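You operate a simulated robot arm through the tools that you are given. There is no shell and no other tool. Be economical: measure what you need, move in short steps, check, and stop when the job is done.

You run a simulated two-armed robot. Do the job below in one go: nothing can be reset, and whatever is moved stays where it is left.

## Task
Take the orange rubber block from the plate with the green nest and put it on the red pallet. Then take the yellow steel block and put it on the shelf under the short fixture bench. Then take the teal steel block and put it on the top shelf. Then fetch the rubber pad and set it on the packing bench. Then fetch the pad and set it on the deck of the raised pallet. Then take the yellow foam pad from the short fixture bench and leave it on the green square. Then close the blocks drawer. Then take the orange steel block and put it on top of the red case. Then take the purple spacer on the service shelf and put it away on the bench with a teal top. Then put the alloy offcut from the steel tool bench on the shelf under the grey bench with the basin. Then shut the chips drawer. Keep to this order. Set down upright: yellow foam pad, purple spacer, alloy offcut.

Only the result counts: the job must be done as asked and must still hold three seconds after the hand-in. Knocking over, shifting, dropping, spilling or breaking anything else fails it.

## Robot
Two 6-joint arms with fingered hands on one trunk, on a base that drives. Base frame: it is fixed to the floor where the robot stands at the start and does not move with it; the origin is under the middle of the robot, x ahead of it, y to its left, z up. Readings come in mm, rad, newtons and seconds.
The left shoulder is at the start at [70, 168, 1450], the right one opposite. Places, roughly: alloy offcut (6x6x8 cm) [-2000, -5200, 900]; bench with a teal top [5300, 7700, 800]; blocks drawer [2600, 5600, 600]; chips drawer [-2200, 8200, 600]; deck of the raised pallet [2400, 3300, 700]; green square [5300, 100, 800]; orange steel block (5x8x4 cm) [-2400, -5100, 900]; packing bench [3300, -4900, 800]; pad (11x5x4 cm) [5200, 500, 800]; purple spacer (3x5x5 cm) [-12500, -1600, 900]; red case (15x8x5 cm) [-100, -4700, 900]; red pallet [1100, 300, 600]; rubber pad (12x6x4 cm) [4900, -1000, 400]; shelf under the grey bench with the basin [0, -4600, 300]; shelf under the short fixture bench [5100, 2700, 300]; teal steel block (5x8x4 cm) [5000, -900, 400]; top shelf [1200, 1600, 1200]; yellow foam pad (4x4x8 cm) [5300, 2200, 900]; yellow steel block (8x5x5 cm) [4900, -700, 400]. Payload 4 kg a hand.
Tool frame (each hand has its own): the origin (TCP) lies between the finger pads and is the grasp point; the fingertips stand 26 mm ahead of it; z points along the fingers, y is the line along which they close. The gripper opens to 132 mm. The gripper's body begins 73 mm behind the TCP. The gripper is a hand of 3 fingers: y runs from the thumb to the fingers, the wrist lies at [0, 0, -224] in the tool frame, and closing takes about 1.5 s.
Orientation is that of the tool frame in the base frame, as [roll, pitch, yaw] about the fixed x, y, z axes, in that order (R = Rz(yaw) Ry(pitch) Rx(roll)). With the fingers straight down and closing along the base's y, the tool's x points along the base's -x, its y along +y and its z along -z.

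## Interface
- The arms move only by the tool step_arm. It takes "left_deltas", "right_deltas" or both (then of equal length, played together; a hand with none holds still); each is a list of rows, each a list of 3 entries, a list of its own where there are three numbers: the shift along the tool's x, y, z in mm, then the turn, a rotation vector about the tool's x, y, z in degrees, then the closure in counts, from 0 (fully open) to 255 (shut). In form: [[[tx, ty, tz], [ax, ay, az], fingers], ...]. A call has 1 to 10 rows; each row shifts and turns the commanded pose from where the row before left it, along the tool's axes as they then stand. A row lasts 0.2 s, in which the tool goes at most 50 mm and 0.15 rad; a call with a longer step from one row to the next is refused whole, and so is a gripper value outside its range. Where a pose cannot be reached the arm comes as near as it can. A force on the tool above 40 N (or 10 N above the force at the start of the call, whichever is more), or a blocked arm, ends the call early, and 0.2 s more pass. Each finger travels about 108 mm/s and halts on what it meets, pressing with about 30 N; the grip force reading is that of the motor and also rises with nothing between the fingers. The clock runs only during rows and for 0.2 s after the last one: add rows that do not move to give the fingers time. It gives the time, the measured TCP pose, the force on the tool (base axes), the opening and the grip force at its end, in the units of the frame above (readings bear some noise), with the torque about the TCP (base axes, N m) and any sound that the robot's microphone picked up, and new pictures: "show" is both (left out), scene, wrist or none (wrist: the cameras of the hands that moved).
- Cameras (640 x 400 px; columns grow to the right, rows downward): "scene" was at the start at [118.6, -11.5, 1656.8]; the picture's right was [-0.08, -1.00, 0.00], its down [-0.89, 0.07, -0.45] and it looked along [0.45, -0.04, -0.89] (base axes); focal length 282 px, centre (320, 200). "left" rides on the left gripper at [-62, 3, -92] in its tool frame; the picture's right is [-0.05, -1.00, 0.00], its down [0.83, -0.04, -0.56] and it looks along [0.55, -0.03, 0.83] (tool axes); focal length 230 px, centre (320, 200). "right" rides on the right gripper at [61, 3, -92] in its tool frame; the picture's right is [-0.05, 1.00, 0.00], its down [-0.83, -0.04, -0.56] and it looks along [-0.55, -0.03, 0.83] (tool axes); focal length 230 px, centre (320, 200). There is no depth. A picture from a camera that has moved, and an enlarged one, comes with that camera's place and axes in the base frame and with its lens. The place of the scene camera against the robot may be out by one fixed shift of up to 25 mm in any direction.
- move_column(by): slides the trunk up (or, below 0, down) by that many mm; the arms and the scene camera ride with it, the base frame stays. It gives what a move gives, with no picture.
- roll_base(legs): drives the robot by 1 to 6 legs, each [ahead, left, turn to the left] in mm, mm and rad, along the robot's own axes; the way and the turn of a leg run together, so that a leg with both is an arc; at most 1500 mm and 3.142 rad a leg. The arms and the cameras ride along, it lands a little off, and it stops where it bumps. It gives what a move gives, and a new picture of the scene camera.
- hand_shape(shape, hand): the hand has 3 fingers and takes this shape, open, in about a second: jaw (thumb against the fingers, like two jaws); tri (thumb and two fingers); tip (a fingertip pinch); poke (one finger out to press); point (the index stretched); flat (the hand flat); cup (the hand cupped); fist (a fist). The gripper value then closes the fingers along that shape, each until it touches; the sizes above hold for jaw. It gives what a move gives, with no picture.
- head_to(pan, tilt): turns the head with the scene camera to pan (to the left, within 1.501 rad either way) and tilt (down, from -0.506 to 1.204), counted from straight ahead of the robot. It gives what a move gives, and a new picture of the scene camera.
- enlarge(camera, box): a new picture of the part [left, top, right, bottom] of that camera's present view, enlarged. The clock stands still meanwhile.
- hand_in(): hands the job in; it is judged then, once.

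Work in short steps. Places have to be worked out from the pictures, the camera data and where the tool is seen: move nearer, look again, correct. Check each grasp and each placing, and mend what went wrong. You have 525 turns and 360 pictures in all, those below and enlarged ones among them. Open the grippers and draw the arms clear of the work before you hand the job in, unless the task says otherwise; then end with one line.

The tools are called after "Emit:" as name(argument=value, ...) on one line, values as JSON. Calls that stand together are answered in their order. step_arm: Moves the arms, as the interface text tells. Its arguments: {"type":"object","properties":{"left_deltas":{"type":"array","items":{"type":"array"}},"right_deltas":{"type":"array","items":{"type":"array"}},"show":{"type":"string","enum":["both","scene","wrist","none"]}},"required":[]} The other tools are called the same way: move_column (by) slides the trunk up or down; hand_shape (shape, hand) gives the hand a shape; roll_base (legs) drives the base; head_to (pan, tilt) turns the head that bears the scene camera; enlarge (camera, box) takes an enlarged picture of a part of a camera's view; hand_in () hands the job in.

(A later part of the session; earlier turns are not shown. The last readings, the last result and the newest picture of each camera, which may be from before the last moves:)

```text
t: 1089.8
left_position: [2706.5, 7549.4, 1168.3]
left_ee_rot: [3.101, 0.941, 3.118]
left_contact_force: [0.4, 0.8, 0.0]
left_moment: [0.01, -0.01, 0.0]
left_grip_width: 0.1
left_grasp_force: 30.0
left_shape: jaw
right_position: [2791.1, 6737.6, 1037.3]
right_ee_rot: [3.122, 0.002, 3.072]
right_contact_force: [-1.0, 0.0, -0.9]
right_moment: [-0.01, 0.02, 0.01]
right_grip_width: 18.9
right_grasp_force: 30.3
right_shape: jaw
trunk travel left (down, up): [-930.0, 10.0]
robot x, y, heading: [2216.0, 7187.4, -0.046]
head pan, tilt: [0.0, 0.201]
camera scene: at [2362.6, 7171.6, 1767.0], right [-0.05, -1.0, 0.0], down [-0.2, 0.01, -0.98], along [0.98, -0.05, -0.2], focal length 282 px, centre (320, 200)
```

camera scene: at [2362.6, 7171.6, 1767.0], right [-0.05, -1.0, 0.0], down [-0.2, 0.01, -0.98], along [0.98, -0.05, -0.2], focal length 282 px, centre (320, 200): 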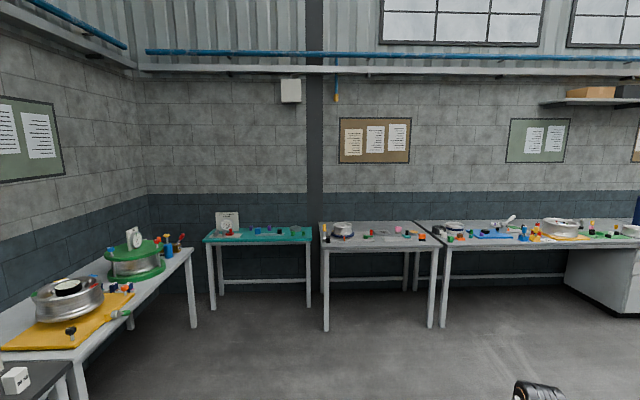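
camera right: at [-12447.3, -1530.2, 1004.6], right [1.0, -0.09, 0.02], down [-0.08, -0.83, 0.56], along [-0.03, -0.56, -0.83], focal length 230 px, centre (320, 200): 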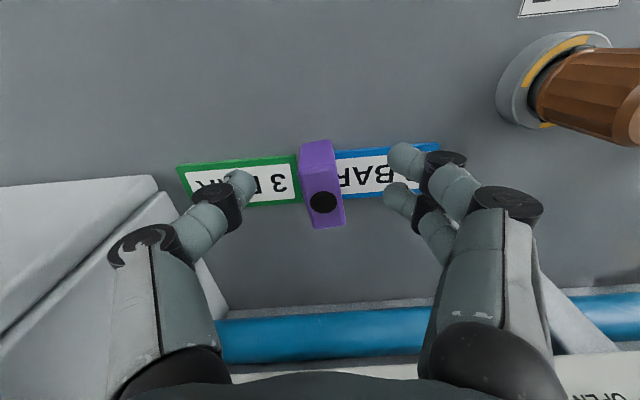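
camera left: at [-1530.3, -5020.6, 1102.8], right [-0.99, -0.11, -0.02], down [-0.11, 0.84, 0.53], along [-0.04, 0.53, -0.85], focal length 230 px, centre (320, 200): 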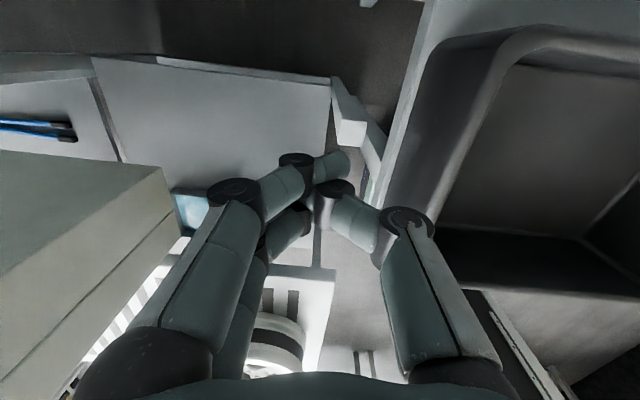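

The bench with the teal top is straight ahead. Enlarge it to choose a free spot.

Emit:
enlarge(camera="scene", box=[195, 200, 325, 280])

```text
4.92 times, centred on (260, 240) of scene
camera zoom: at [2362.6, 7171.6, 1767.0], right [-0.05, -1.0, 0.0], down [-0.2, 0.01, -0.98], along [0.98, -0.05, -0.2], focal length 1391 px, centre (615, 3)
```

zoom: 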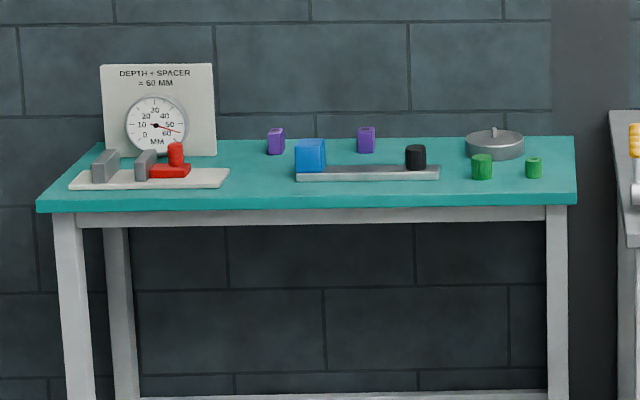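

Choose a free spot near the front right of the teal top, ≈ (5115, 7310). Approach.

Emit:
roll_base(legs=[[0, 0, 0.046], [1400, 250, 0], [600, 290, 0]])

Emit:
head_to(pan=-0.2, tilt=0.6)

```text
t: 1100.7
left_position: [4718.2, 8080.9, 1169.1]
left_ee_rot: [3.103, 0.942, -3.126]
left_contact_force: [-0.7, 1.4, -0.5]
left_moment: [0.0, 0.02, -0.01]
left_grip_width: 0.0
left_grasp_force: 29.5
left_shape: jaw
right_position: [4834.9, 7272.4, 1037.0]
right_ee_rot: [3.123, 0.005, 3.108]
right_contact_force: [-1.0, 0.6, -0.6]
right_moment: [0.01, 0.0, 0.0]
right_grip_width: 19.0
right_grasp_force: 30.3
right_shape: jaw
trunk travel left (down, up): [-930.0, 10.0]
robot x, y, heading: [4243.8, 7698.9, -0.008]
head pan, tilt: [0.0, 0.201]
camera scene: at [4389.5, 7689.2, 1767.1], right [-0.01, -1.0, 0.0], down [-0.2, 0.0, -0.98], along [0.98, -0.01, -0.2], focal length 282 px, centre (320, 200)
```

scene: 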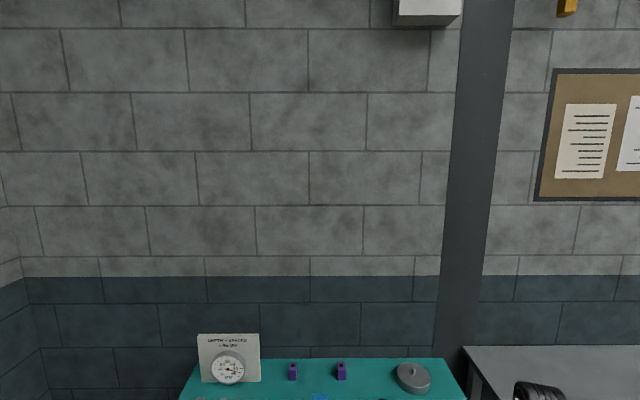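

```text
t: 1101.6
left_position: [4720.0, 8082.5, 1168.4]
left_ee_rot: [3.103, 0.939, -3.125]
left_contact_force: [-0.4, 0.2, 0.1]
left_moment: [0.0, 0.0, -0.03]
left_grip_width: 0.1
left_grasp_force: 29.9
left_shape: jaw
right_position: [4835.8, 7272.5, 1035.7]
right_ee_rot: [3.122, 0.004, 3.109]
right_contact_force: [-0.4, -0.1, -2.1]
right_moment: [-0.01, 0.0, -0.01]
right_grip_width: 18.7
right_grasp_force: 29.7
right_shape: jaw
trunk travel left (down, up): [-930.0, 10.0]
robot x, y, heading: [4242.6, 7698.3, -0.007]
head pan, tilt: [-0.201, 0.6]
camera scene: at [4385.4, 7672.9, 1730.1], right [-0.21, -0.98, 0.0], down [-0.55, 0.12, -0.83], along [0.81, -0.17, -0.56], focal length 282 px, centre (320, 200)
```

scene: 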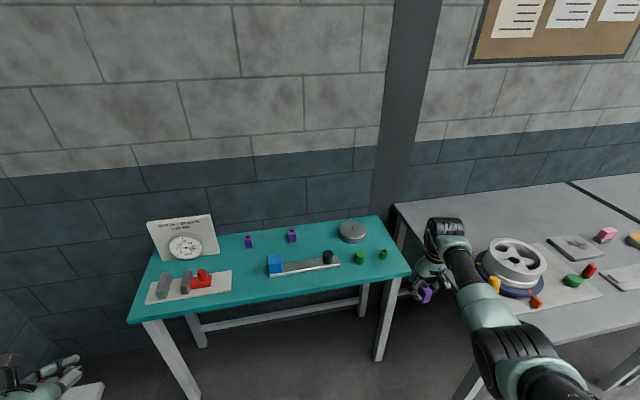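

Target (5155, 7268), in front of the green pegs. Drive 320 mm ahead and look down.

Emit:
roll_base(legs=[[318, 0, 0.007]])

Emit:
enlarge(camera="right", box=[0, 0, 640, 400])

```text
t: 1103.7
left_position: [5027.6, 8089.1, 1168.9]
left_ee_rot: [3.103, 0.941, -3.111]
left_contact_force: [-0.2, -0.7, 0.6]
left_moment: [-0.01, 0.01, -0.02]
left_grip_width: 0.0
left_grasp_force: 30.5
left_shape: jaw
right_position: [5158.4, 7284.1, 1037.3]
right_ee_rot: [3.122, 0.004, 3.125]
right_contact_force: [-0.4, 0.7, -1.4]
right_moment: [0.03, 0.0, -0.01]
right_grip_width: 18.9
right_grasp_force: 30.4
right_shape: jaw
trunk travel left (down, up): [-930.0, 10.0]
robot x, y, heading: [4559.2, 7698.0, 0.014]
head pan, tilt: [-0.201, 0.6]
camera scene: at [4697.9, 7674.9, 1730.4], right [-0.19, -0.98, 0.0], down [-0.55, 0.11, -0.83], along [0.81, -0.16, -0.56], focal length 282 px, centre (320, 200)
```

scene: 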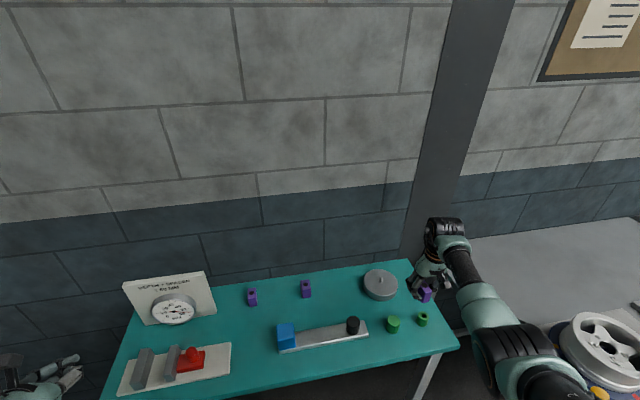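

```text
1.00 times, centred on (320, 200) of right
camera zoom: at [5095.5, 7284.1, 1128.6], right [0.07, 1.0, 0.02], down [0.83, -0.07, 0.56], along [0.56, -0.02, -0.83], focal length 230 px, centre (320, 200)
```

zoom: 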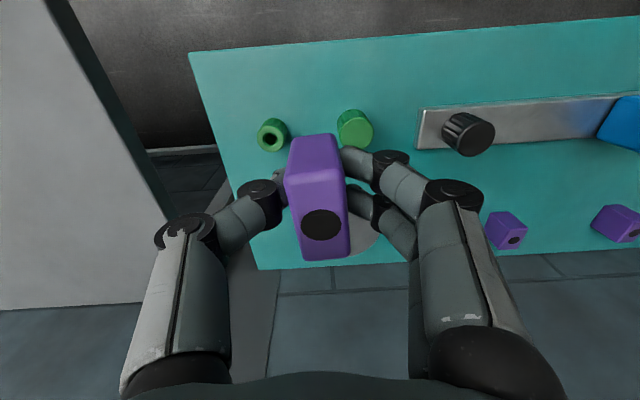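

Place between the green pegs and the front edge: (5140, 7278). Adjust 18 mm and lower 175 mm with the trunk.

Emit:
step_arm(right_deltas=[[[18, -6, 0], [0, 0, 0], 255], [[0, 0, 0], [1, 0, 0], 255]], show="none")

Emit:
move_column(by=-175)

Emit:
enlarge(camera="right", box=[0, 0, 640, 400])

```text
t: 1104.3
left_position: [5028.7, 8088.8, 1168.3]
left_ee_rot: [3.102, 0.943, -3.11]
left_contact_force: [-0.5, 0.0, 0.5]
left_moment: [0.0, -0.01, -0.03]
left_grip_width: 0.1
left_grasp_force: 29.7
left_shape: jaw
right_position: [5140.5, 7278.4, 1035.2]
right_ee_rot: [3.14, 0.004, 3.125]
right_contact_force: [0.2, -0.6, -1.2]
right_moment: [-0.05, -0.03, 0.03]
right_grip_width: 18.9
right_grasp_force: 29.5
right_shape: jaw
trunk travel left (down, up): [-930.0, 10.0]
robot x, y, heading: [4560.7, 7693.1, 0.012]
head pan, tilt: [-0.201, 0.6]
```

```text
t: 1106.2
left_position: [5029.9, 8089.0, 992.7]
left_ee_rot: [3.101, 0.943, -3.111]
left_contact_force: [-0.3, 0.3, -0.1]
left_moment: [0.01, 0.01, -0.03]
left_grip_width: 0.0
left_grasp_force: 29.8
left_shape: jaw
right_position: [5142.1, 7278.2, 859.4]
right_ee_rot: [3.141, 0.002, 3.126]
right_contact_force: [-0.6, -0.7, -0.9]
right_moment: [0.0, 0.02, 0.01]
right_grip_width: 19.0
right_grasp_force: 29.5
right_shape: jaw
trunk travel left (down, up): [-755.0, 185.0]
robot x, y, heading: [4556.4, 7698.3, 0.012]
head pan, tilt: [-0.201, 0.6]
```

```text
1.00 times, centred on (320, 200) of right
camera zoom: at [5080.8, 7280.3, 950.6], right [0.07, 1.0, 0.0], down [0.83, -0.06, 0.56], along [0.56, -0.04, -0.83], focal length 230 px, centre (320, 200)
```

zoom: 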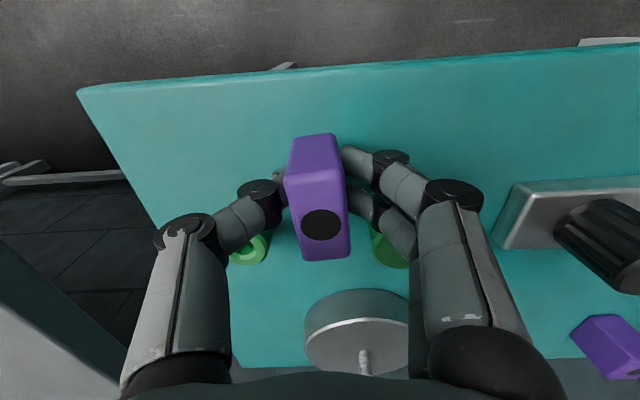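

Clear of the pegs. Lower in fine rows to contact.

Emit:
step_arm(right_deltas=[[[0, 0, 6], [0, 0, 0], 255], [[0, 0, 6], [0, 0, 0], 255], [[0, 0, 5], [0, 0, 0], 255], [[0, 0, 4], [0, 0, 0], 255], [[0, 0, 3], [0, 0, 0], 255], [[0, 0, 3], [0, 0, 0], 255]], show="none")

```text
t: 1107.6
left_position: [5028.6, 8089.9, 994.3]
left_ee_rot: [3.103, 0.943, -3.109]
left_contact_force: [0.1, 0.4, -0.1]
left_moment: [-0.01, 0.03, -0.01]
left_grip_width: 0.0
left_grasp_force: 30.5
left_shape: jaw
right_position: [5142.6, 7278.1, 834.1]
right_ee_rot: [3.141, 0.01, 3.125]
right_contact_force: [0.7, -1.9, 8.1]
right_moment: [0.05, -0.03, 0.0]
right_grip_width: 19.2
right_grasp_force: 29.6
right_shape: jaw
trunk travel left (down, up): [-755.0, 185.0]
robot x, y, heading: [4556.9, 7702.6, 0.005]
head pan, tilt: [-0.201, 0.6]
```

Contact at z≈834 (8 N). Open gently and rise.

Emit:
step_arm(right_deltas=[[[0, 0, -1], [0, 0, 0], 235], [[0, 0, 0], [0, 0, 0], 215], [[0, 0, 0], [0, 0, 0], 195], [[0, 0, 0], [0, 0, 0], 170], [[0, 0, 0], [0, 0, 0], 150], [[0, 0, 0], [0, 0, 0], 150], [[0, 0, -15], [0, 0, 0], 150], [[0, 0, -30], [0, 0, 0], 150], [[0, 0, -30], [0, 0, 0], 150]], show="wrist")

```text
t: 1109.6
left_position: [5028.6, 8089.6, 992.9]
left_ee_rot: [3.105, 0.941, -3.109]
left_contact_force: [0.1, -0.5, 0.3]
left_moment: [0.03, 0.04, 0.03]
left_grip_width: 0.1
left_grasp_force: 30.1
left_shape: jaw
right_position: [5141.1, 7277.3, 907.5]
right_ee_rot: [3.14, 0.005, 3.125]
right_contact_force: [0.2, -0.4, 0.3]
right_moment: [0.03, -0.01, -0.03]
right_grip_width: 53.6
right_grasp_force: 0.0
right_shape: jaw
trunk travel left (down, up): [-755.0, 185.0]
robot x, y, heading: [4556.8, 7697.1, 0.007]
head pan, tilt: [-0.201, 0.6]
camera right: at [5079.5, 7280.3, 999.0], right [0.07, 1.0, 0.0], down [0.83, -0.06, 0.56], along [0.56, -0.04, -0.83], focal length 230 px, centre (320, 200)
```

right: 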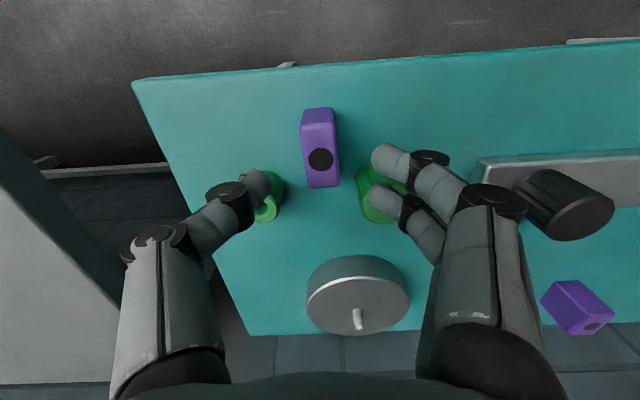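

Spacer stands upright. Now back for the alloy offcut: raise, back out, and retrace to the south.

Emit:
move_column(by=150)

Emit:
roll_base(legs=[[-950, -250, 0], [0, 0, -1.578], [1500, 0, 0], [1500, 0, 0], [1500, 0, 0]])

```text
t: 1111.4
left_position: [5028.7, 8088.2, 1143.8]
left_ee_rot: [3.103, 0.941, -3.109]
left_contact_force: [-0.9, 0.6, -0.5]
left_moment: [0.01, -0.02, -0.02]
left_grip_width: 0.0
left_grasp_force: 29.9
left_shape: jaw
right_position: [5141.7, 7277.5, 1056.8]
right_ee_rot: [3.14, 0.004, 3.126]
right_contact_force: [0.0, 0.2, 0.6]
right_moment: [-0.04, 0.0, -0.02]
right_grip_width: 53.8
right_grasp_force: 0.0
right_shape: jaw
trunk travel left (down, up): [-905.0, 35.0]
robot x, y, heading: [4558.9, 7694.7, 0.003]
head pan, tilt: [-0.201, 0.6]
```

```text
t: 1141.2
left_position: [3907.4, 2524.3, 1144.4]
left_ee_rot: [3.103, 0.941, 1.588]
left_contact_force: [-0.3, -0.1, 0.2]
left_moment: [-0.01, 0.03, -0.01]
left_grip_width: 0.3
left_grasp_force: 30.2
left_shape: jaw
right_position: [3094.7, 2425.4, 1057.3]
right_ee_rot: [3.139, 0.003, 1.54]
right_contact_force: [0.6, 0.2, 0.4]
right_moment: [-0.01, 0.0, 0.0]
right_grip_width: 54.1
right_grasp_force: 0.0
right_shape: jaw
trunk travel left (down, up): [-905.0, 35.0]
robot x, y, heading: [3520.3, 2999.9, -1.576]
head pan, tilt: [-0.201, 0.6]
camera scene: at [3509.6, 2857.8, 1705.2], right [-0.98, 0.2, 0.0], down [0.12, 0.55, -0.83], along [-0.17, -0.81, -0.56], focal length 282 px, centre (320, 200)
```

scene: 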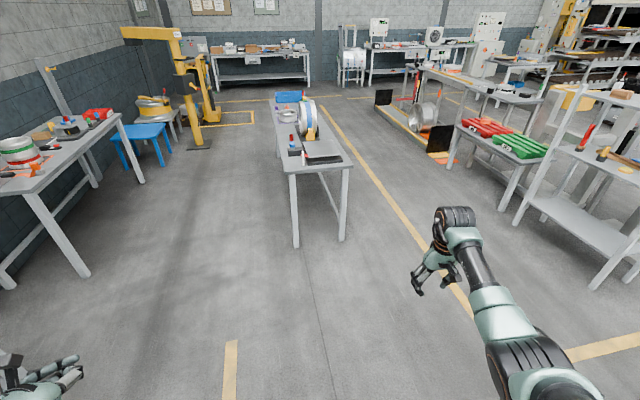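

Emit:
roll_base(legs=[[1000, 0, 0], [0, -1290, 0], [1500, 0, 0], [1500, 0, 0], [1500, 0, 0], [850, 0, 0]])

```text
t: 1177.6
left_position: [2726.9, -3768.5, 1144.5]
left_ee_rot: [3.103, 0.942, 1.644]
left_contact_force: [-0.2, 0.2, 0.1]
left_moment: [0.0, -0.02, -0.02]
left_grip_width: 0.1
left_grasp_force: 30.4
left_shape: jaw
right_position: [1922.4, -3914.5, 1057.4]
right_ee_rot: [3.14, 0.003, 1.597]
right_contact_force: [0.2, -0.4, -0.1]
right_moment: [-0.01, -0.02, -0.04]
right_grip_width: 53.9
right_grasp_force: 0.0
right_shape: jaw
trunk travel left (down, up): [-905.0, 35.0]
robot x, y, heading: [2318.4, -3313.8, -1.518]
head pan, tilt: [-0.201, 0.6]
camera scene: at [2311.8, -3458.1, 1705.3], right [-0.99, 0.15, 0.0], down [0.08, 0.56, -0.83], along [-0.12, -0.82, -0.56], focal length 282 px, centre (320, 200)
```

scene: 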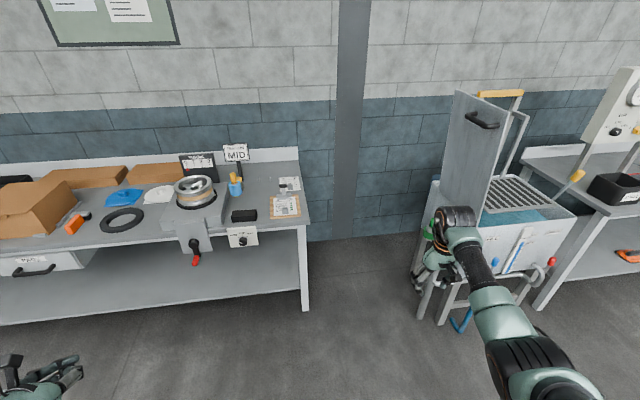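

Before going on, try to restore the right arm's inward reach: tilt the hand forward, move it inward, and untilt.

Emit:
step_arm(right_deltas=[[[30, 0, 0], [0, -8.5, 0], 150], [[30, 0, 0], [0, -8.5, 0], 150], [[0, 0, 0], [0, -8.5, 0], 150], [[0, 0, 0], [0, -8.5, 0], 150], [[0, 0, 0], [0, -8.5, 0], 150], [[0, 0, 0], [0, -8.5, 0], 150], [[0, 0, 0], [0, -8.5, 0], 150], [[0, 0, 0], [0, -8.5, 0], 150]], show="none")

Emit:
step_arm(right_deltas=[[[0, 35, 0], [0, 0, 0], 150], [[0, 35, 0], [0, 0, 0], 150], [[0, 35, 0], [0, 0, 0], 150], [[0, 35, 0], [0, 0, 0], 150], [[0, 35, 0], [0, 0, 0], 150], [[0, 35, 0], [0, 0, 0], 150], [[0, 0, 0], [0, 0, 0], 150]], show="scene")

```text
t: 1179.4
left_position: [2727.3, -3769.8, 1143.4]
left_ee_rot: [3.102, 0.94, 1.644]
left_contact_force: [0.4, -0.7, -0.6]
left_moment: [0.03, -0.01, -0.03]
left_grip_width: 0.0
left_grasp_force: 30.4
left_shape: jaw
right_position: [1914.1, -3880.2, 1039.1]
right_ee_rot: [3.126, 1.189, 1.595]
right_contact_force: [-0.9, -0.1, 0.3]
right_moment: [0.0, 0.01, -0.01]
right_grip_width: 53.9
right_grasp_force: 0.1
right_shape: jaw
right hand out of reach, approached as far as the arm can: row 8
trunk travel left (down, up): [-905.0, 35.0]
robot x, y, heading: [2319.1, -3317.6, -1.521]
head pan, tilt: [-0.201, 0.6]
```

```text
t: 1181.0
left_position: [2728.3, -3769.2, 1143.1]
left_ee_rot: [3.104, 0.941, 1.644]
left_contact_force: [0.5, 0.1, 0.1]
left_moment: [0.03, 0.02, 0.01]
left_grip_width: 0.0
left_grasp_force: 29.7
left_shape: jaw
right_position: [2059.8, -3928.9, 982.6]
right_ee_rot: [3.101, 1.2, 1.593]
right_contact_force: [-0.1, 0.4, -0.2]
right_moment: [0.04, 0.0, 0.02]
right_grip_width: 54.1
right_grasp_force: 0.1
right_shape: jaw
right hand out of reach, approached as far as the arm can: row 1, 2, 3, 4, 5, 6
trunk travel left (down, up): [-905.0, 35.0]
robot x, y, heading: [2319.3, -3315.7, -1.52]
head pan, tilt: [-0.201, 0.6]
camera scene: at [2311.8, -3459.0, 1705.2], right [-0.99, 0.15, 0.0], down [0.08, 0.56, -0.83], along [-0.12, -0.82, -0.56], focal length 282 px, centre (320, 200)
```

scene: 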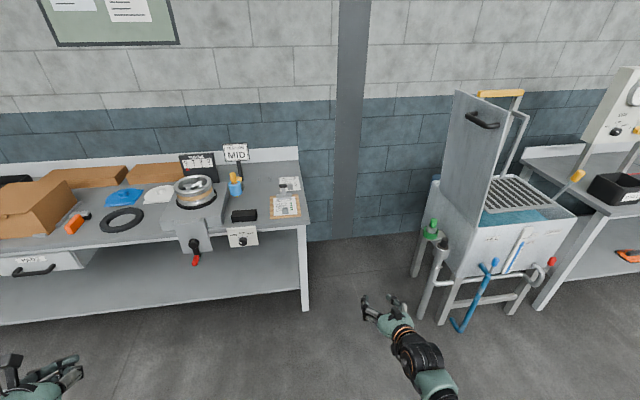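

Emit:
step_arm(right_deltas=[[[0, 0, -20], [0, 0, 0], 150], [[0, 0, -20], [0, 0, 0], 150], [[0, 0, -20], [0, 8.5, 0], 150], [[0, 0, 0], [0, 8.5, 0], 150], [[0, 0, 0], [0, 8.5, 0], 150], [[0, 0, 0], [0, 8.5, 0], 150], [[0, 0, 0], [0, 8.5, 0], 150], [[0, 0, 0], [0, 8.5, 0], 150], [[0, 0, 0], [0, 8.5, 0], 150], [[0, 0, 0], [0, 8.5, 0], 150]], show="none")

Emit:
step_arm(right_deltas=[[[0, 35, 0], [0, 0, 0], 150], [[0, 35, 0], [0, 0, 0], 150], [[0, 0, 0], [0, 0, 0], 150]], show="none")

```text
t: 1183.2
left_position: [2728.6, -3771.0, 1144.1]
left_ee_rot: [3.102, 0.943, 1.644]
left_contact_force: [0.0, -0.1, -0.2]
left_moment: [-0.01, 0.01, -0.01]
left_grip_width: 0.0
left_grasp_force: 29.7
left_shape: jaw
right_position: [1981.1, -3878.6, 979.6]
right_ee_rot: [3.126, 0.003, 1.597]
right_contact_force: [-0.1, 0.3, 0.3]
right_moment: [0.0, 0.01, -0.05]
right_grip_width: 53.9
right_grasp_force: 0.1
right_shape: jaw
right hand out of reach, approached as far as the arm can: row 1, 2, 3, 4, 9, 10
trunk travel left (down, up): [-905.0, 35.0]
robot x, y, heading: [2318.5, -3316.7, -1.521]
head pan, tilt: [-0.201, 0.6]
```

```text
t: 1184.0
left_position: [2728.6, -3770.7, 1143.0]
left_ee_rot: [3.102, 0.941, 1.645]
left_contact_force: [0.3, -0.1, 1.1]
left_moment: [0.01, -0.03, 0.02]
left_grip_width: 0.1
left_grasp_force: 29.8
left_shape: jaw
right_position: [2006.0, -3852.7, 990.9]
right_ee_rot: [3.118, 0.006, 1.6]
right_contact_force: [-0.2, 0.2, -0.1]
right_moment: [0.0, 0.0, 0.01]
right_grip_width: 54.3
right_grasp_force: 0.1
right_shape: jaw
right hand out of reach, approached as far as the arm can: row 1, 2
trunk travel left (down, up): [-905.0, 35.0]
robot x, y, heading: [2314.8, -3312.9, -1.52]
head pan, tilt: [-0.201, 0.6]
```

The 20° shoulder limit is real, so I'll angle the base instead. First untilt the left hand to its compact vertical pose.

Emit:
step_arm(left_deltas=[[[0, 0, 0], [0, 8, 0], 255], [[0, 0, 0], [0, 8, 0], 255], [[0, 0, 20], [0, 8, 0], 255], [[15, 0, 20], [0, 8, 0], 255], [[15, 0, 20], [0, 8, 0], 255], [[20, 0, 20], [0, 8, 0], 255], [[25, 0, 0], [0, 6, 0], 255], [[30, 0, 0], [0, 0, 0], 255], [[30, 0, 0], [0, 0, 0], 255], [[30, 0, 0], [0, 0, 0], 255]], show="none")

```text
t: 1186.2
left_position: [2716.3, -3643.5, 1050.6]
left_ee_rot: [3.119, 0.001, 1.677]
left_contact_force: [-0.5, -0.3, 0.3]
left_moment: [0.01, 0.03, -0.01]
left_grip_width: 0.0
left_grasp_force: 30.6
left_shape: jaw
right_position: [2005.0, -3851.2, 992.3]
right_ee_rot: [3.119, 0.008, 1.597]
right_contact_force: [-0.5, -0.3, 0.0]
right_moment: [-0.02, -0.02, 0.01]
right_grip_width: 54.0
right_grasp_force: 0.1
right_shape: jaw
trunk travel left (down, up): [-905.0, 35.0]
robot x, y, heading: [2319.8, -3319.3, -1.521]
head pan, tilt: [-0.201, 0.6]
```

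Emit:
roll_base(legs=[[-60, 0, -0.05], [0, -1500, 0], [0, -1500, 0], [0, -1080, 0]])

Emit:
head_to(pan=0.0, tilt=0.5)

```text
t: 1206.3
left_position: [-1363.2, -3630.2, 1049.5]
left_ee_rot: [3.118, -0.002, 1.655]
left_contact_force: [-0.2, -0.6, 0.2]
left_moment: [0.01, 0.0, 0.03]
left_grip_width: 0.0
left_grasp_force: 30.1
left_shape: jaw
right_position: [-2079.2, -3822.0, 992.6]
right_ee_rot: [3.12, 0.008, 1.575]
right_contact_force: [-1.3, 0.2, 0.1]
right_moment: [0.02, 0.0, 0.01]
right_grip_width: 54.0
right_grasp_force: 0.1
right_shape: jaw
trunk travel left (down, up): [-905.0, 35.0]
robot x, y, heading: [-1755.9, -3295.8, -1.547]
head pan, tilt: [-0.201, 0.6]
camera scene: at [-1762.4, -3435.9, 1705.1], right [-0.99, 0.17, 0.0], down [0.1, 0.56, -0.83], along [-0.14, -0.81, -0.56], focal length 282 px, centre (320, 200)
```

scene: 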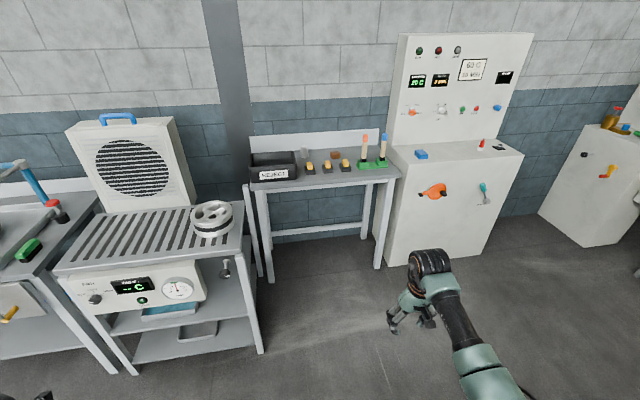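

```text
t: 1207.1
left_position: [-1363.2, -3630.3, 1050.5]
left_ee_rot: [3.119, -0.003, 1.654]
left_contact_force: [-1.3, -0.4, 1.1]
left_moment: [-0.01, 0.0, 0.01]
left_grip_width: 0.1
left_grasp_force: 29.8
left_shape: jaw
right_position: [-2079.3, -3821.8, 992.4]
right_ee_rot: [3.119, 0.008, 1.575]
right_contact_force: [0.2, 0.8, 0.9]
right_moment: [-0.01, 0.01, 0.0]
right_grip_width: 54.1
right_grasp_force: 0.0
right_shape: jaw
trunk travel left (down, up): [-905.0, 35.0]
robot x, y, heading: [-1756.3, -3293.3, -1.539]
head pan, tilt: [0.0, 0.499]
camera scene: at [-1746.0, -3439.8, 1714.2], right [-1.0, -0.03, 0.0], down [-0.01, 0.48, -0.88], along [0.02, -0.88, -0.48], focal length 282 px, centre (320, 200)
```

scene: 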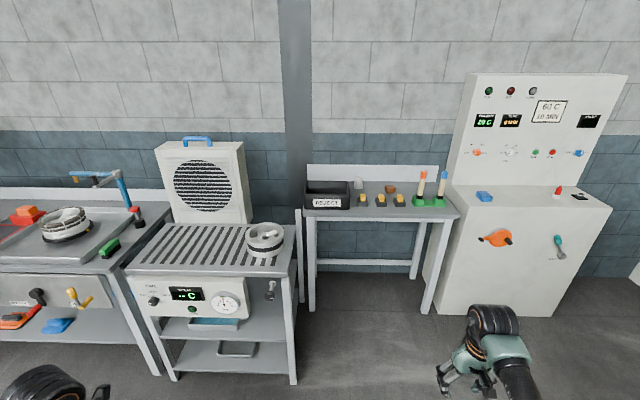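

Geometry favours the left hand with the base turned to about −115°. Test the left arm's extension here and open its gripper; pull the right hand in.

Emit:
step_arm(left_deltas=[[[-40, -10, 0], [0, 0, 0], 120], [[-40, -10, 0], [0, 0, 0], 0], [[-40, -10, 0], [0, 0, 0], 0], [[-40, -10, 0], [0, 0, 0], 0], [[-40, -10, 0], [0, 0, 0], 0], [[0, 0, 0], [0, 0, 0], 0], [[0, 0, 0], [0, 0, 0], 0]], right_deltas=[[[30, 0, 0], [0, 0, 0], 150], [[30, 0, 0], [0, 0, 0], 150], [[30, 0, 0], [0, 0, 0], 150], [[30, 0, 0], [0, 0, 0], 150], [[0, 0, 0], [0, 0, 0], 150], [[0, 0, 0], [0, 0, 0], 150], [[0, 0, 0], [0, 0, 0], 150]], show="none")

```text
t: 1208.7
left_position: [-1395.1, -3832.7, 1051.6]
left_ee_rot: [3.119, -0.002, 1.654]
left_contact_force: [1.3, -0.1, -0.1]
left_moment: [-0.01, 0.0, 0.01]
left_grip_width: 132.0
left_grasp_force: 0.0
left_shape: jaw
right_position: [-2077.0, -3700.0, 989.4]
right_ee_rot: [3.12, 0.009, 1.575]
right_contact_force: [-0.3, -0.3, -0.6]
right_moment: [-0.02, 0.01, 0.0]
right_grip_width: 53.8
right_grasp_force: 0.0
right_shape: jaw
trunk travel left (down, up): [-905.0, 35.0]
robot x, y, heading: [-1756.3, -3292.2, -1.546]
head pan, tilt: [0.0, 0.499]
```

Both fine. Move to (−2057, −3750), turn to −115°, and look.

Emit:
roll_base(legs=[[0, -290, 0], [440, 0, 0], [0, 0, -0.461]])

```text
t: 1214.3
left_position: [-1922.7, -4386.7, 1050.9]
left_ee_rot: [3.121, -0.001, 1.225]
left_contact_force: [-0.2, -0.6, -0.2]
left_moment: [0.02, 0.03, -0.03]
left_grip_width: 131.9
left_grasp_force: 0.0
left_shape: jaw
right_position: [-2488.4, -3983.4, 989.1]
right_ee_rot: [3.119, 0.007, 1.146]
right_contact_force: [0.5, 0.5, 0.5]
right_moment: [0.0, 0.03, -0.03]
right_grip_width: 53.9
right_grasp_force: 0.2
right_shape: jaw
trunk travel left (down, up): [-905.0, 35.0]
robot x, y, heading: [-2026.9, -3747.1, -1.969]
head pan, tilt: [0.0, 0.499]
camera scene: at [-2075.3, -3881.8, 1714.2], right [-0.92, 0.39, 0.0], down [0.19, 0.44, -0.88], along [-0.34, -0.81, -0.48], focal length 282 px, centre (320, 200)
```

scene: 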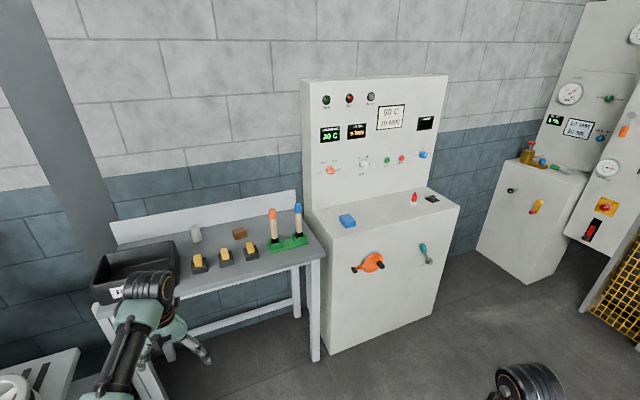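

Emit:
roll_base(legs=[[560, 192, 0]])

Emit:
enlarge(camera="left", box=[0, 0, 640, 400])

```text
t: 1217.5
left_position: [-1958.8, -4957.0, 1052.0]
left_ee_rot: [3.119, 0.0, 1.234]
left_contact_force: [-0.6, 0.2, 0.5]
left_moment: [-0.04, 0.01, 0.0]
left_grip_width: 131.9
left_grasp_force: 0.1
left_shape: jaw
right_position: [-2525.4, -4558.5, 989.6]
right_ee_rot: [3.12, 0.009, 1.154]
right_contact_force: [1.0, 0.7, 0.5]
right_moment: [-0.01, -0.03, 0.02]
right_grip_width: 54.0
right_grasp_force: 0.0
right_shape: jaw
trunk travel left (down, up): [-905.0, 35.0]
robot x, y, heading: [-2065.8, -4313.5, -1.965]
head pan, tilt: [0.0, 0.499]
camera scene: at [-2113.9, -4451.9, 1714.4], right [-0.92, 0.38, 0.0], down [0.18, 0.44, -0.88], along [-0.34, -0.81, -0.48], focal length 282 px, centre (320, 200)
```

scene: 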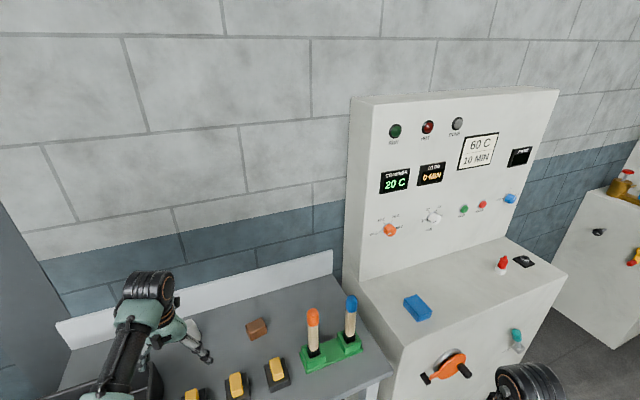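

```text
1.00 times, centred on (320, 200) of left
camera zoom: at [-1979.8, -5014.8, 1143.4], right [-0.96, 0.28, -0.02], down [0.22, 0.8, 0.55], along [0.18, 0.53, -0.83], focal length 230 px, centre (320, 200)
```

zoom: 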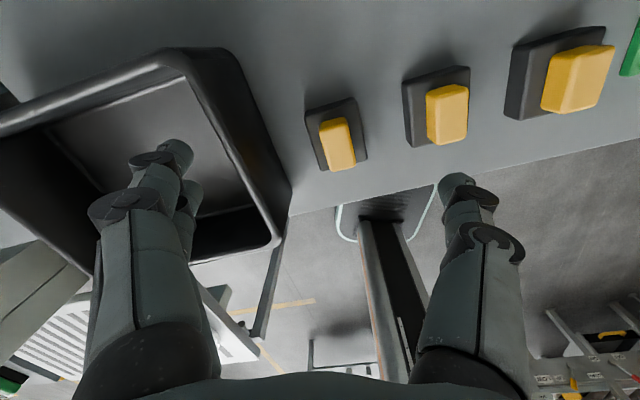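

Emit:
roll_base(legs=[[170, 55, 0]])

Emit:
enlarge(camera="left", box=[0, 0, 640, 400])

```text
t: 1219.1
left_position: [-1974.8, -5136.6, 1053.4]
left_ee_rot: [3.117, 0.001, 1.233]
left_contact_force: [-0.1, -0.2, 0.0]
left_moment: [0.0, -0.01, 0.01]
left_grip_width: 131.8
left_grasp_force: 0.1
left_shape: jaw
right_position: [-2542.9, -4737.0, 989.4]
right_ee_rot: [3.121, 0.009, 1.154]
right_contact_force: [-0.5, 0.7, -0.5]
right_moment: [0.0, 0.01, -0.01]
right_grip_width: 53.8
right_grasp_force: 0.1
right_shape: jaw
trunk travel left (down, up): [-905.0, 35.0]
robot x, y, heading: [-2083.7, -4496.9, -1.966]
head pan, tilt: [0.0, 0.499]
camera scene: at [-2130.7, -4630.5, 1714.7], right [-0.92, 0.38, 0.0], down [0.18, 0.44, -0.88], along [-0.34, -0.81, -0.48], focal length 282 px, centre (320, 200)
```

scene: 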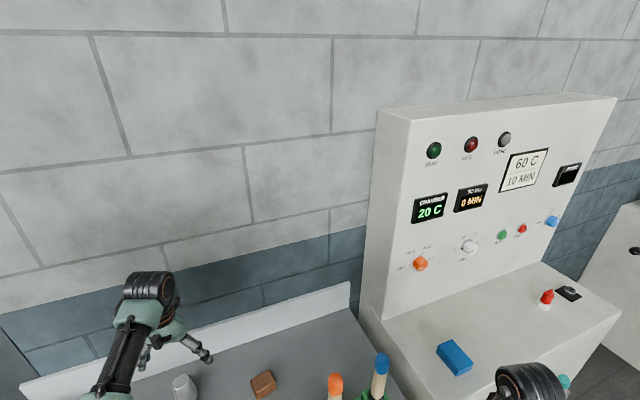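

```text
1.00 times, centred on (320, 200) of left
camera zoom: at [-1996.3, -5194.3, 1144.8], right [-0.96, 0.28, -0.02], down [0.22, 0.8, 0.55], along [0.17, 0.52, -0.83], focal length 230 px, centre (320, 200)
```

zoom: 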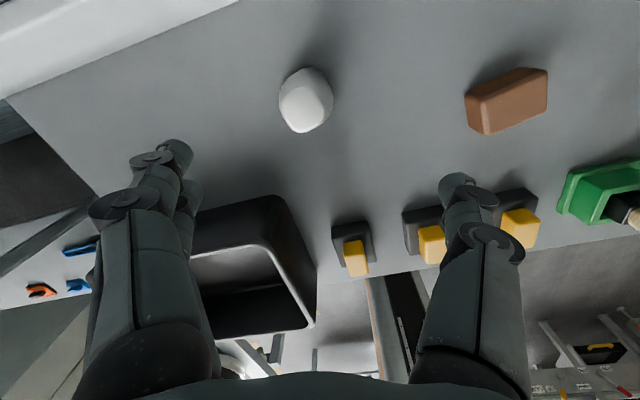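

Offcut ≈ (−1965, −5157). Raise the right hand for clearance over the cabinet's crank, nudge the base, then lower.

Emit:
step_arm(right_deltas=[[[10, 0, -30], [0, 0, 0], 150], [[10, 0, -30], [0, 0, 0], 150], [[0, 0, -30], [0, 0, 0], 150], [[0, 0, -20], [0, 0, 0], 150]], show="none")

Emit:
roll_base(legs=[[15, 17, 0]])

Emit:
enlarge(camera="right", box=[0, 0, 640, 400])

```text
t: 1220.1
left_position: [-1976.0, -5140.4, 1050.9]
left_ee_rot: [3.12, -0.003, 1.234]
left_contact_force: [0.7, 0.1, 0.1]
left_moment: [-0.02, 0.01, -0.02]
left_grip_width: 132.2
left_grasp_force: 0.2
left_shape: jaw
right_position: [-2536.9, -4719.6, 1097.5]
right_ee_rot: [3.12, 0.007, 1.153]
right_contact_force: [-0.5, -0.1, 0.7]
right_moment: [-0.04, -0.02, -0.03]
right_grip_width: 53.9
right_grasp_force: 0.2
right_shape: jaw
trunk travel left (down, up): [-905.0, 35.0]
robot x, y, heading: [-2087.7, -4500.2, -1.964]
head pan, tilt: [0.0, 0.499]
```

```text
t: 1220.9
left_position: [-1967.3, -5154.5, 1054.4]
left_ee_rot: [3.117, 0.004, 1.231]
left_contact_force: [-0.4, 0.1, 0.1]
left_moment: [-0.07, -0.05, -0.02]
left_grip_width: 132.0
left_grasp_force: 0.1
left_shape: jaw
right_position: [-2529.3, -4735.2, 1096.2]
right_ee_rot: [3.116, 0.01, 1.154]
right_contact_force: [-0.6, 0.6, -0.3]
right_moment: [-0.06, 0.01, -0.01]
right_grip_width: 54.0
right_grasp_force: 0.1
right_shape: jaw
trunk travel left (down, up): [-905.0, 35.0]
robot x, y, heading: [-2069.7, -4516.5, -1.964]
head pan, tilt: [0.0, 0.499]
camera scene: at [-2125.0, -4647.7, 1714.8], right [-0.92, 0.38, 0.0], down [0.19, 0.44, -0.88], along [-0.34, -0.81, -0.48], focal length 282 px, centre (320, 200)
```

scene: 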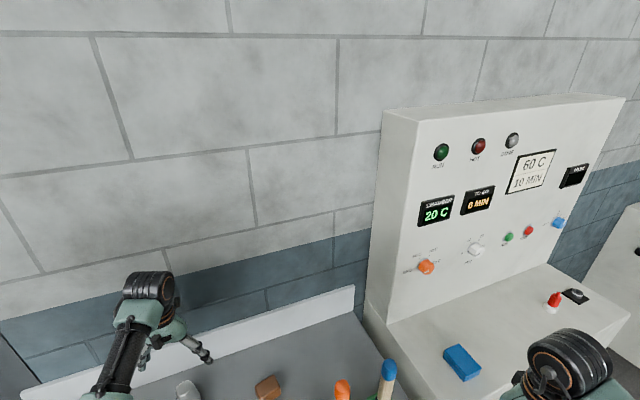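

```text
1.00 times, centred on (320, 200) of right
camera zoom: at [-2502.3, -4679.4, 1187.9], right [0.89, -0.45, 0.03], down [-0.39, -0.73, 0.56], along [-0.23, -0.51, -0.83], focal length 230 px, centre (320, 200)
```

zoom: 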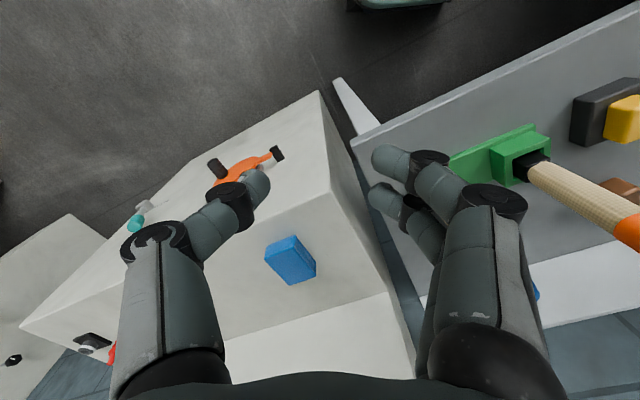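

Lowering the trunk would bring the right hand onto the cabinet, so I lower only the left arm. First to z≈960.

Emit:
step_arm(left_deltas=[[[0, 0, 35], [0, 0, 0], 0], [[0, 0, 35], [0, 0, 0], 0], [[0, 0, 25], [0, 0, 0], 0], [[0, 0, 0], [0, 0, 0], 0]], show="wrist")

```text
t: 1221.9
left_position: [-1961.0, -5160.7, 955.0]
left_ee_rot: [3.118, -0.001, 1.232]
left_contact_force: [-0.3, 0.6, -0.6]
left_moment: [0.0, 0.02, 0.01]
left_grip_width: 131.8
left_grasp_force: 0.0
left_shape: jaw
right_position: [-2526.8, -4739.9, 1097.3]
right_ee_rot: [3.121, 0.006, 1.153]
right_contact_force: [-0.3, 0.2, 0.7]
right_moment: [0.01, 0.0, 0.01]
right_grip_width: 54.2
right_grasp_force: 0.0
right_shape: jaw
trunk travel left (down, up): [-905.0, 35.0]
robot x, y, heading: [-2076.5, -4517.2, -1.963]
head pan, tilt: [0.0, 0.499]
camera left: at [-1983.0, -5219.7, 1046.1], right [-0.96, 0.28, -0.02], down [0.22, 0.8, 0.56], along [0.17, 0.53, -0.83], focal length 230 px, centre (320, 200)
```

left: 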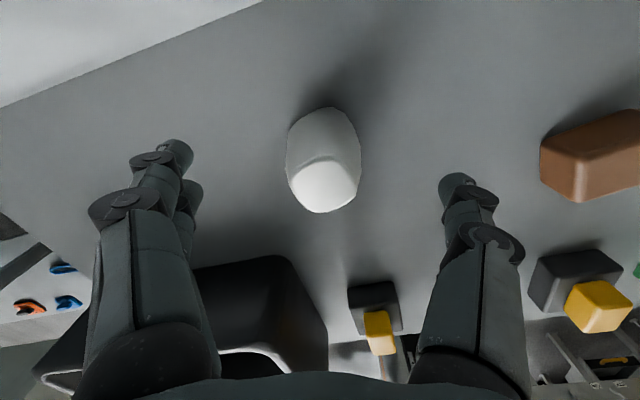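

Centred within a few mm. Descend to ≈ z 892.

Emit:
step_arm(left_deltas=[[[6, -4, 25], [0, 0, 0], 0], [[0, 0, 20], [0, 0, 0], 0], [[0, 0, 12], [0, 0, 0], 0], [[0, 0, 6], [0, 0, 0], 0], [[0, 0, 0], [0, 0, 0], 0]], show="wrist")

```text
t: 1223.1
left_position: [-1964.9, -5155.4, 894.3]
left_ee_rot: [3.12, 0.0, 1.234]
left_contact_force: [-0.5, 0.1, 0.2]
left_moment: [0.01, 0.01, -0.03]
left_grip_width: 131.9
left_grasp_force: 0.1
left_shape: jaw
right_position: [-2525.1, -4740.5, 1096.9]
right_ee_rot: [3.118, 0.008, 1.153]
right_contact_force: [0.4, 0.2, -0.1]
right_moment: [0.0, -0.02, -0.02]
right_grip_width: 54.1
right_grasp_force: 0.1
right_shape: jaw
trunk travel left (down, up): [-905.0, 35.0]
robot x, y, heading: [-2071.7, -4521.5, -1.959]
head pan, tilt: [0.0, 0.499]
camera left: at [-1985.7, -5212.8, 985.6], right [-0.96, 0.28, -0.02], down [0.22, 0.8, 0.55], along [0.17, 0.53, -0.83], focal length 230 px, centre (320, 200)
```

left: 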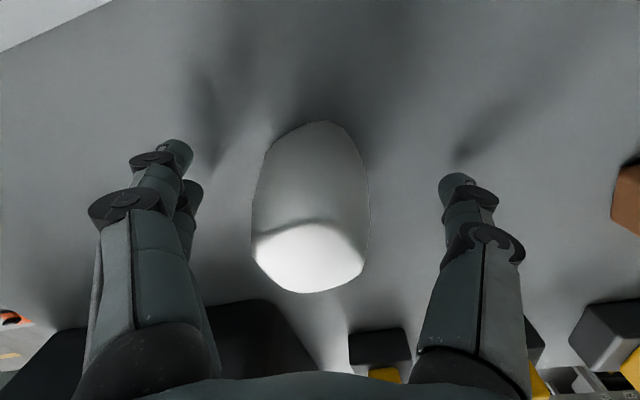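

Straddled. Close and lift with the left arm.

Emit:
step_arm(left_deltas=[[[0, 0, 0], [0, 0, 0], 120], [[0, 0, 0], [0, 0, 0], 255], [[0, 0, 0], [0, 0, 0], 255], [[0, 0, 0], [0, 0, 0], 255], [[0, 0, 0], [0, 0, 0], 255], [[0, 0, 0], [0, 0, 0], 255], [[0, 0, 0], [0, 0, 0], 255], [[0, 0, -20], [0, 0, 0], 255]], show="wrist")

```text
t: 1224.9
left_position: [-1963.3, -5154.6, 913.5]
left_ee_rot: [3.119, -0.002, 1.231]
left_contact_force: [-0.2, 0.4, -2.0]
left_moment: [-0.02, 0.0, -0.01]
left_grip_width: 40.1
left_grasp_force: 29.4
left_shape: jaw
right_position: [-2526.0, -4740.2, 1097.6]
right_ee_rot: [3.12, 0.006, 1.151]
right_contact_force: [-0.4, -0.6, -0.2]
right_moment: [0.0, -0.02, -0.02]
right_grip_width: 54.0
right_grasp_force: 0.0
right_shape: jaw
trunk travel left (down, up): [-905.0, 35.0]
robot x, y, heading: [-2070.7, -4522.1, -1.962]
head pan, tilt: [0.0, 0.499]
camera left: at [-1984.4, -5212.7, 1006.0], right [-0.96, 0.28, -0.02], down [0.22, 0.8, 0.56], along [0.18, 0.53, -0.83], focal length 230 px, centre (320, 200)
```

left: 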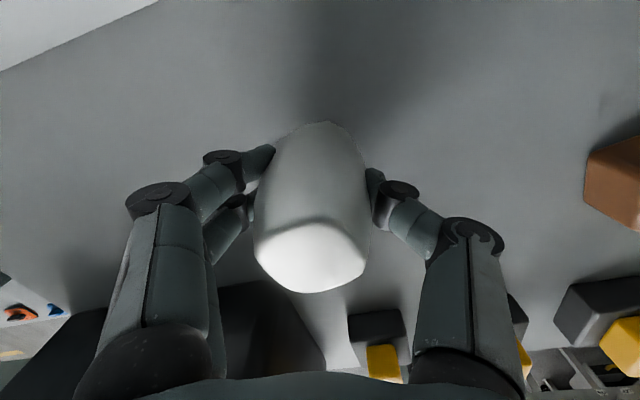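

Held upright. Lift to z≈1050 and back out the way I came.

Emit:
step_arm(left_deltas=[[[0, 0, -40], [0, 0, 0], 255], [[0, 0, -40], [0, 0, 0], 255], [[0, 0, -40], [0, 0, 0], 255], [[0, 0, -20], [0, 0, 0], 255], [[0, 0, 0], [0, 0, 0], 255]], show="none")

Emit:
roll_base(legs=[[-185, -72, 0], [-540, -240, 0], [0, 0, 0.392]])

```text
t: 1226.1
left_position: [-1969.1, -5154.6, 1051.8]
left_ee_rot: [3.119, -0.001, 1.233]
left_contact_force: [0.3, 0.1, -2.4]
left_moment: [-0.02, 0.02, 0.0]
left_grip_width: 40.0
left_grasp_force: 29.8
left_shape: jaw
right_position: [-2525.5, -4739.2, 1096.2]
right_ee_rot: [3.121, 0.007, 1.154]
right_contact_force: [0.4, 0.8, -0.6]
right_moment: [-0.03, -0.02, -0.02]
right_grip_width: 54.1
right_grasp_force: 0.1
right_shape: jaw
trunk travel left (down, up): [-905.0, 35.0]
robot x, y, heading: [-2075.0, -4523.9, -1.963]
head pan, tilt: [0.0, 0.499]
```

```text
t: 1231.8
left_position: [-1731.7, -4283.8, 1049.3]
left_ee_rot: [3.119, -0.001, 1.611]
left_contact_force: [0.7, 0.3, -3.3]
left_moment: [0.0, 0.01, 0.01]
left_grip_width: 40.1
left_grasp_force: 29.6
left_shape: jaw
right_position: [-2401.7, -4105.1, 1097.0]
right_ee_rot: [3.119, 0.006, 1.531]
right_contact_force: [-0.2, 0.5, -0.5]
right_moment: [0.02, 0.02, 0.0]
right_grip_width: 54.2
right_grasp_force: 0.1
right_shape: jaw
trunk travel left (down, up): [-905.0, 35.0]
robot x, y, heading: [-2063.9, -3731.7, -1.591]
head pan, tilt: [0.0, 0.499]
camera scene: at [-2058.7, -3880.0, 1714.1], right [-1.0, 0.01, 0.0], down [0.01, 0.48, -0.88], along [-0.01, -0.88, -0.48], focal length 282 px, centre (320, 200)
```

scene: 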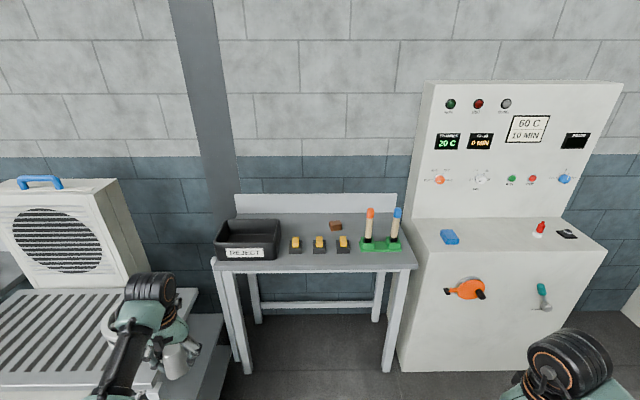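

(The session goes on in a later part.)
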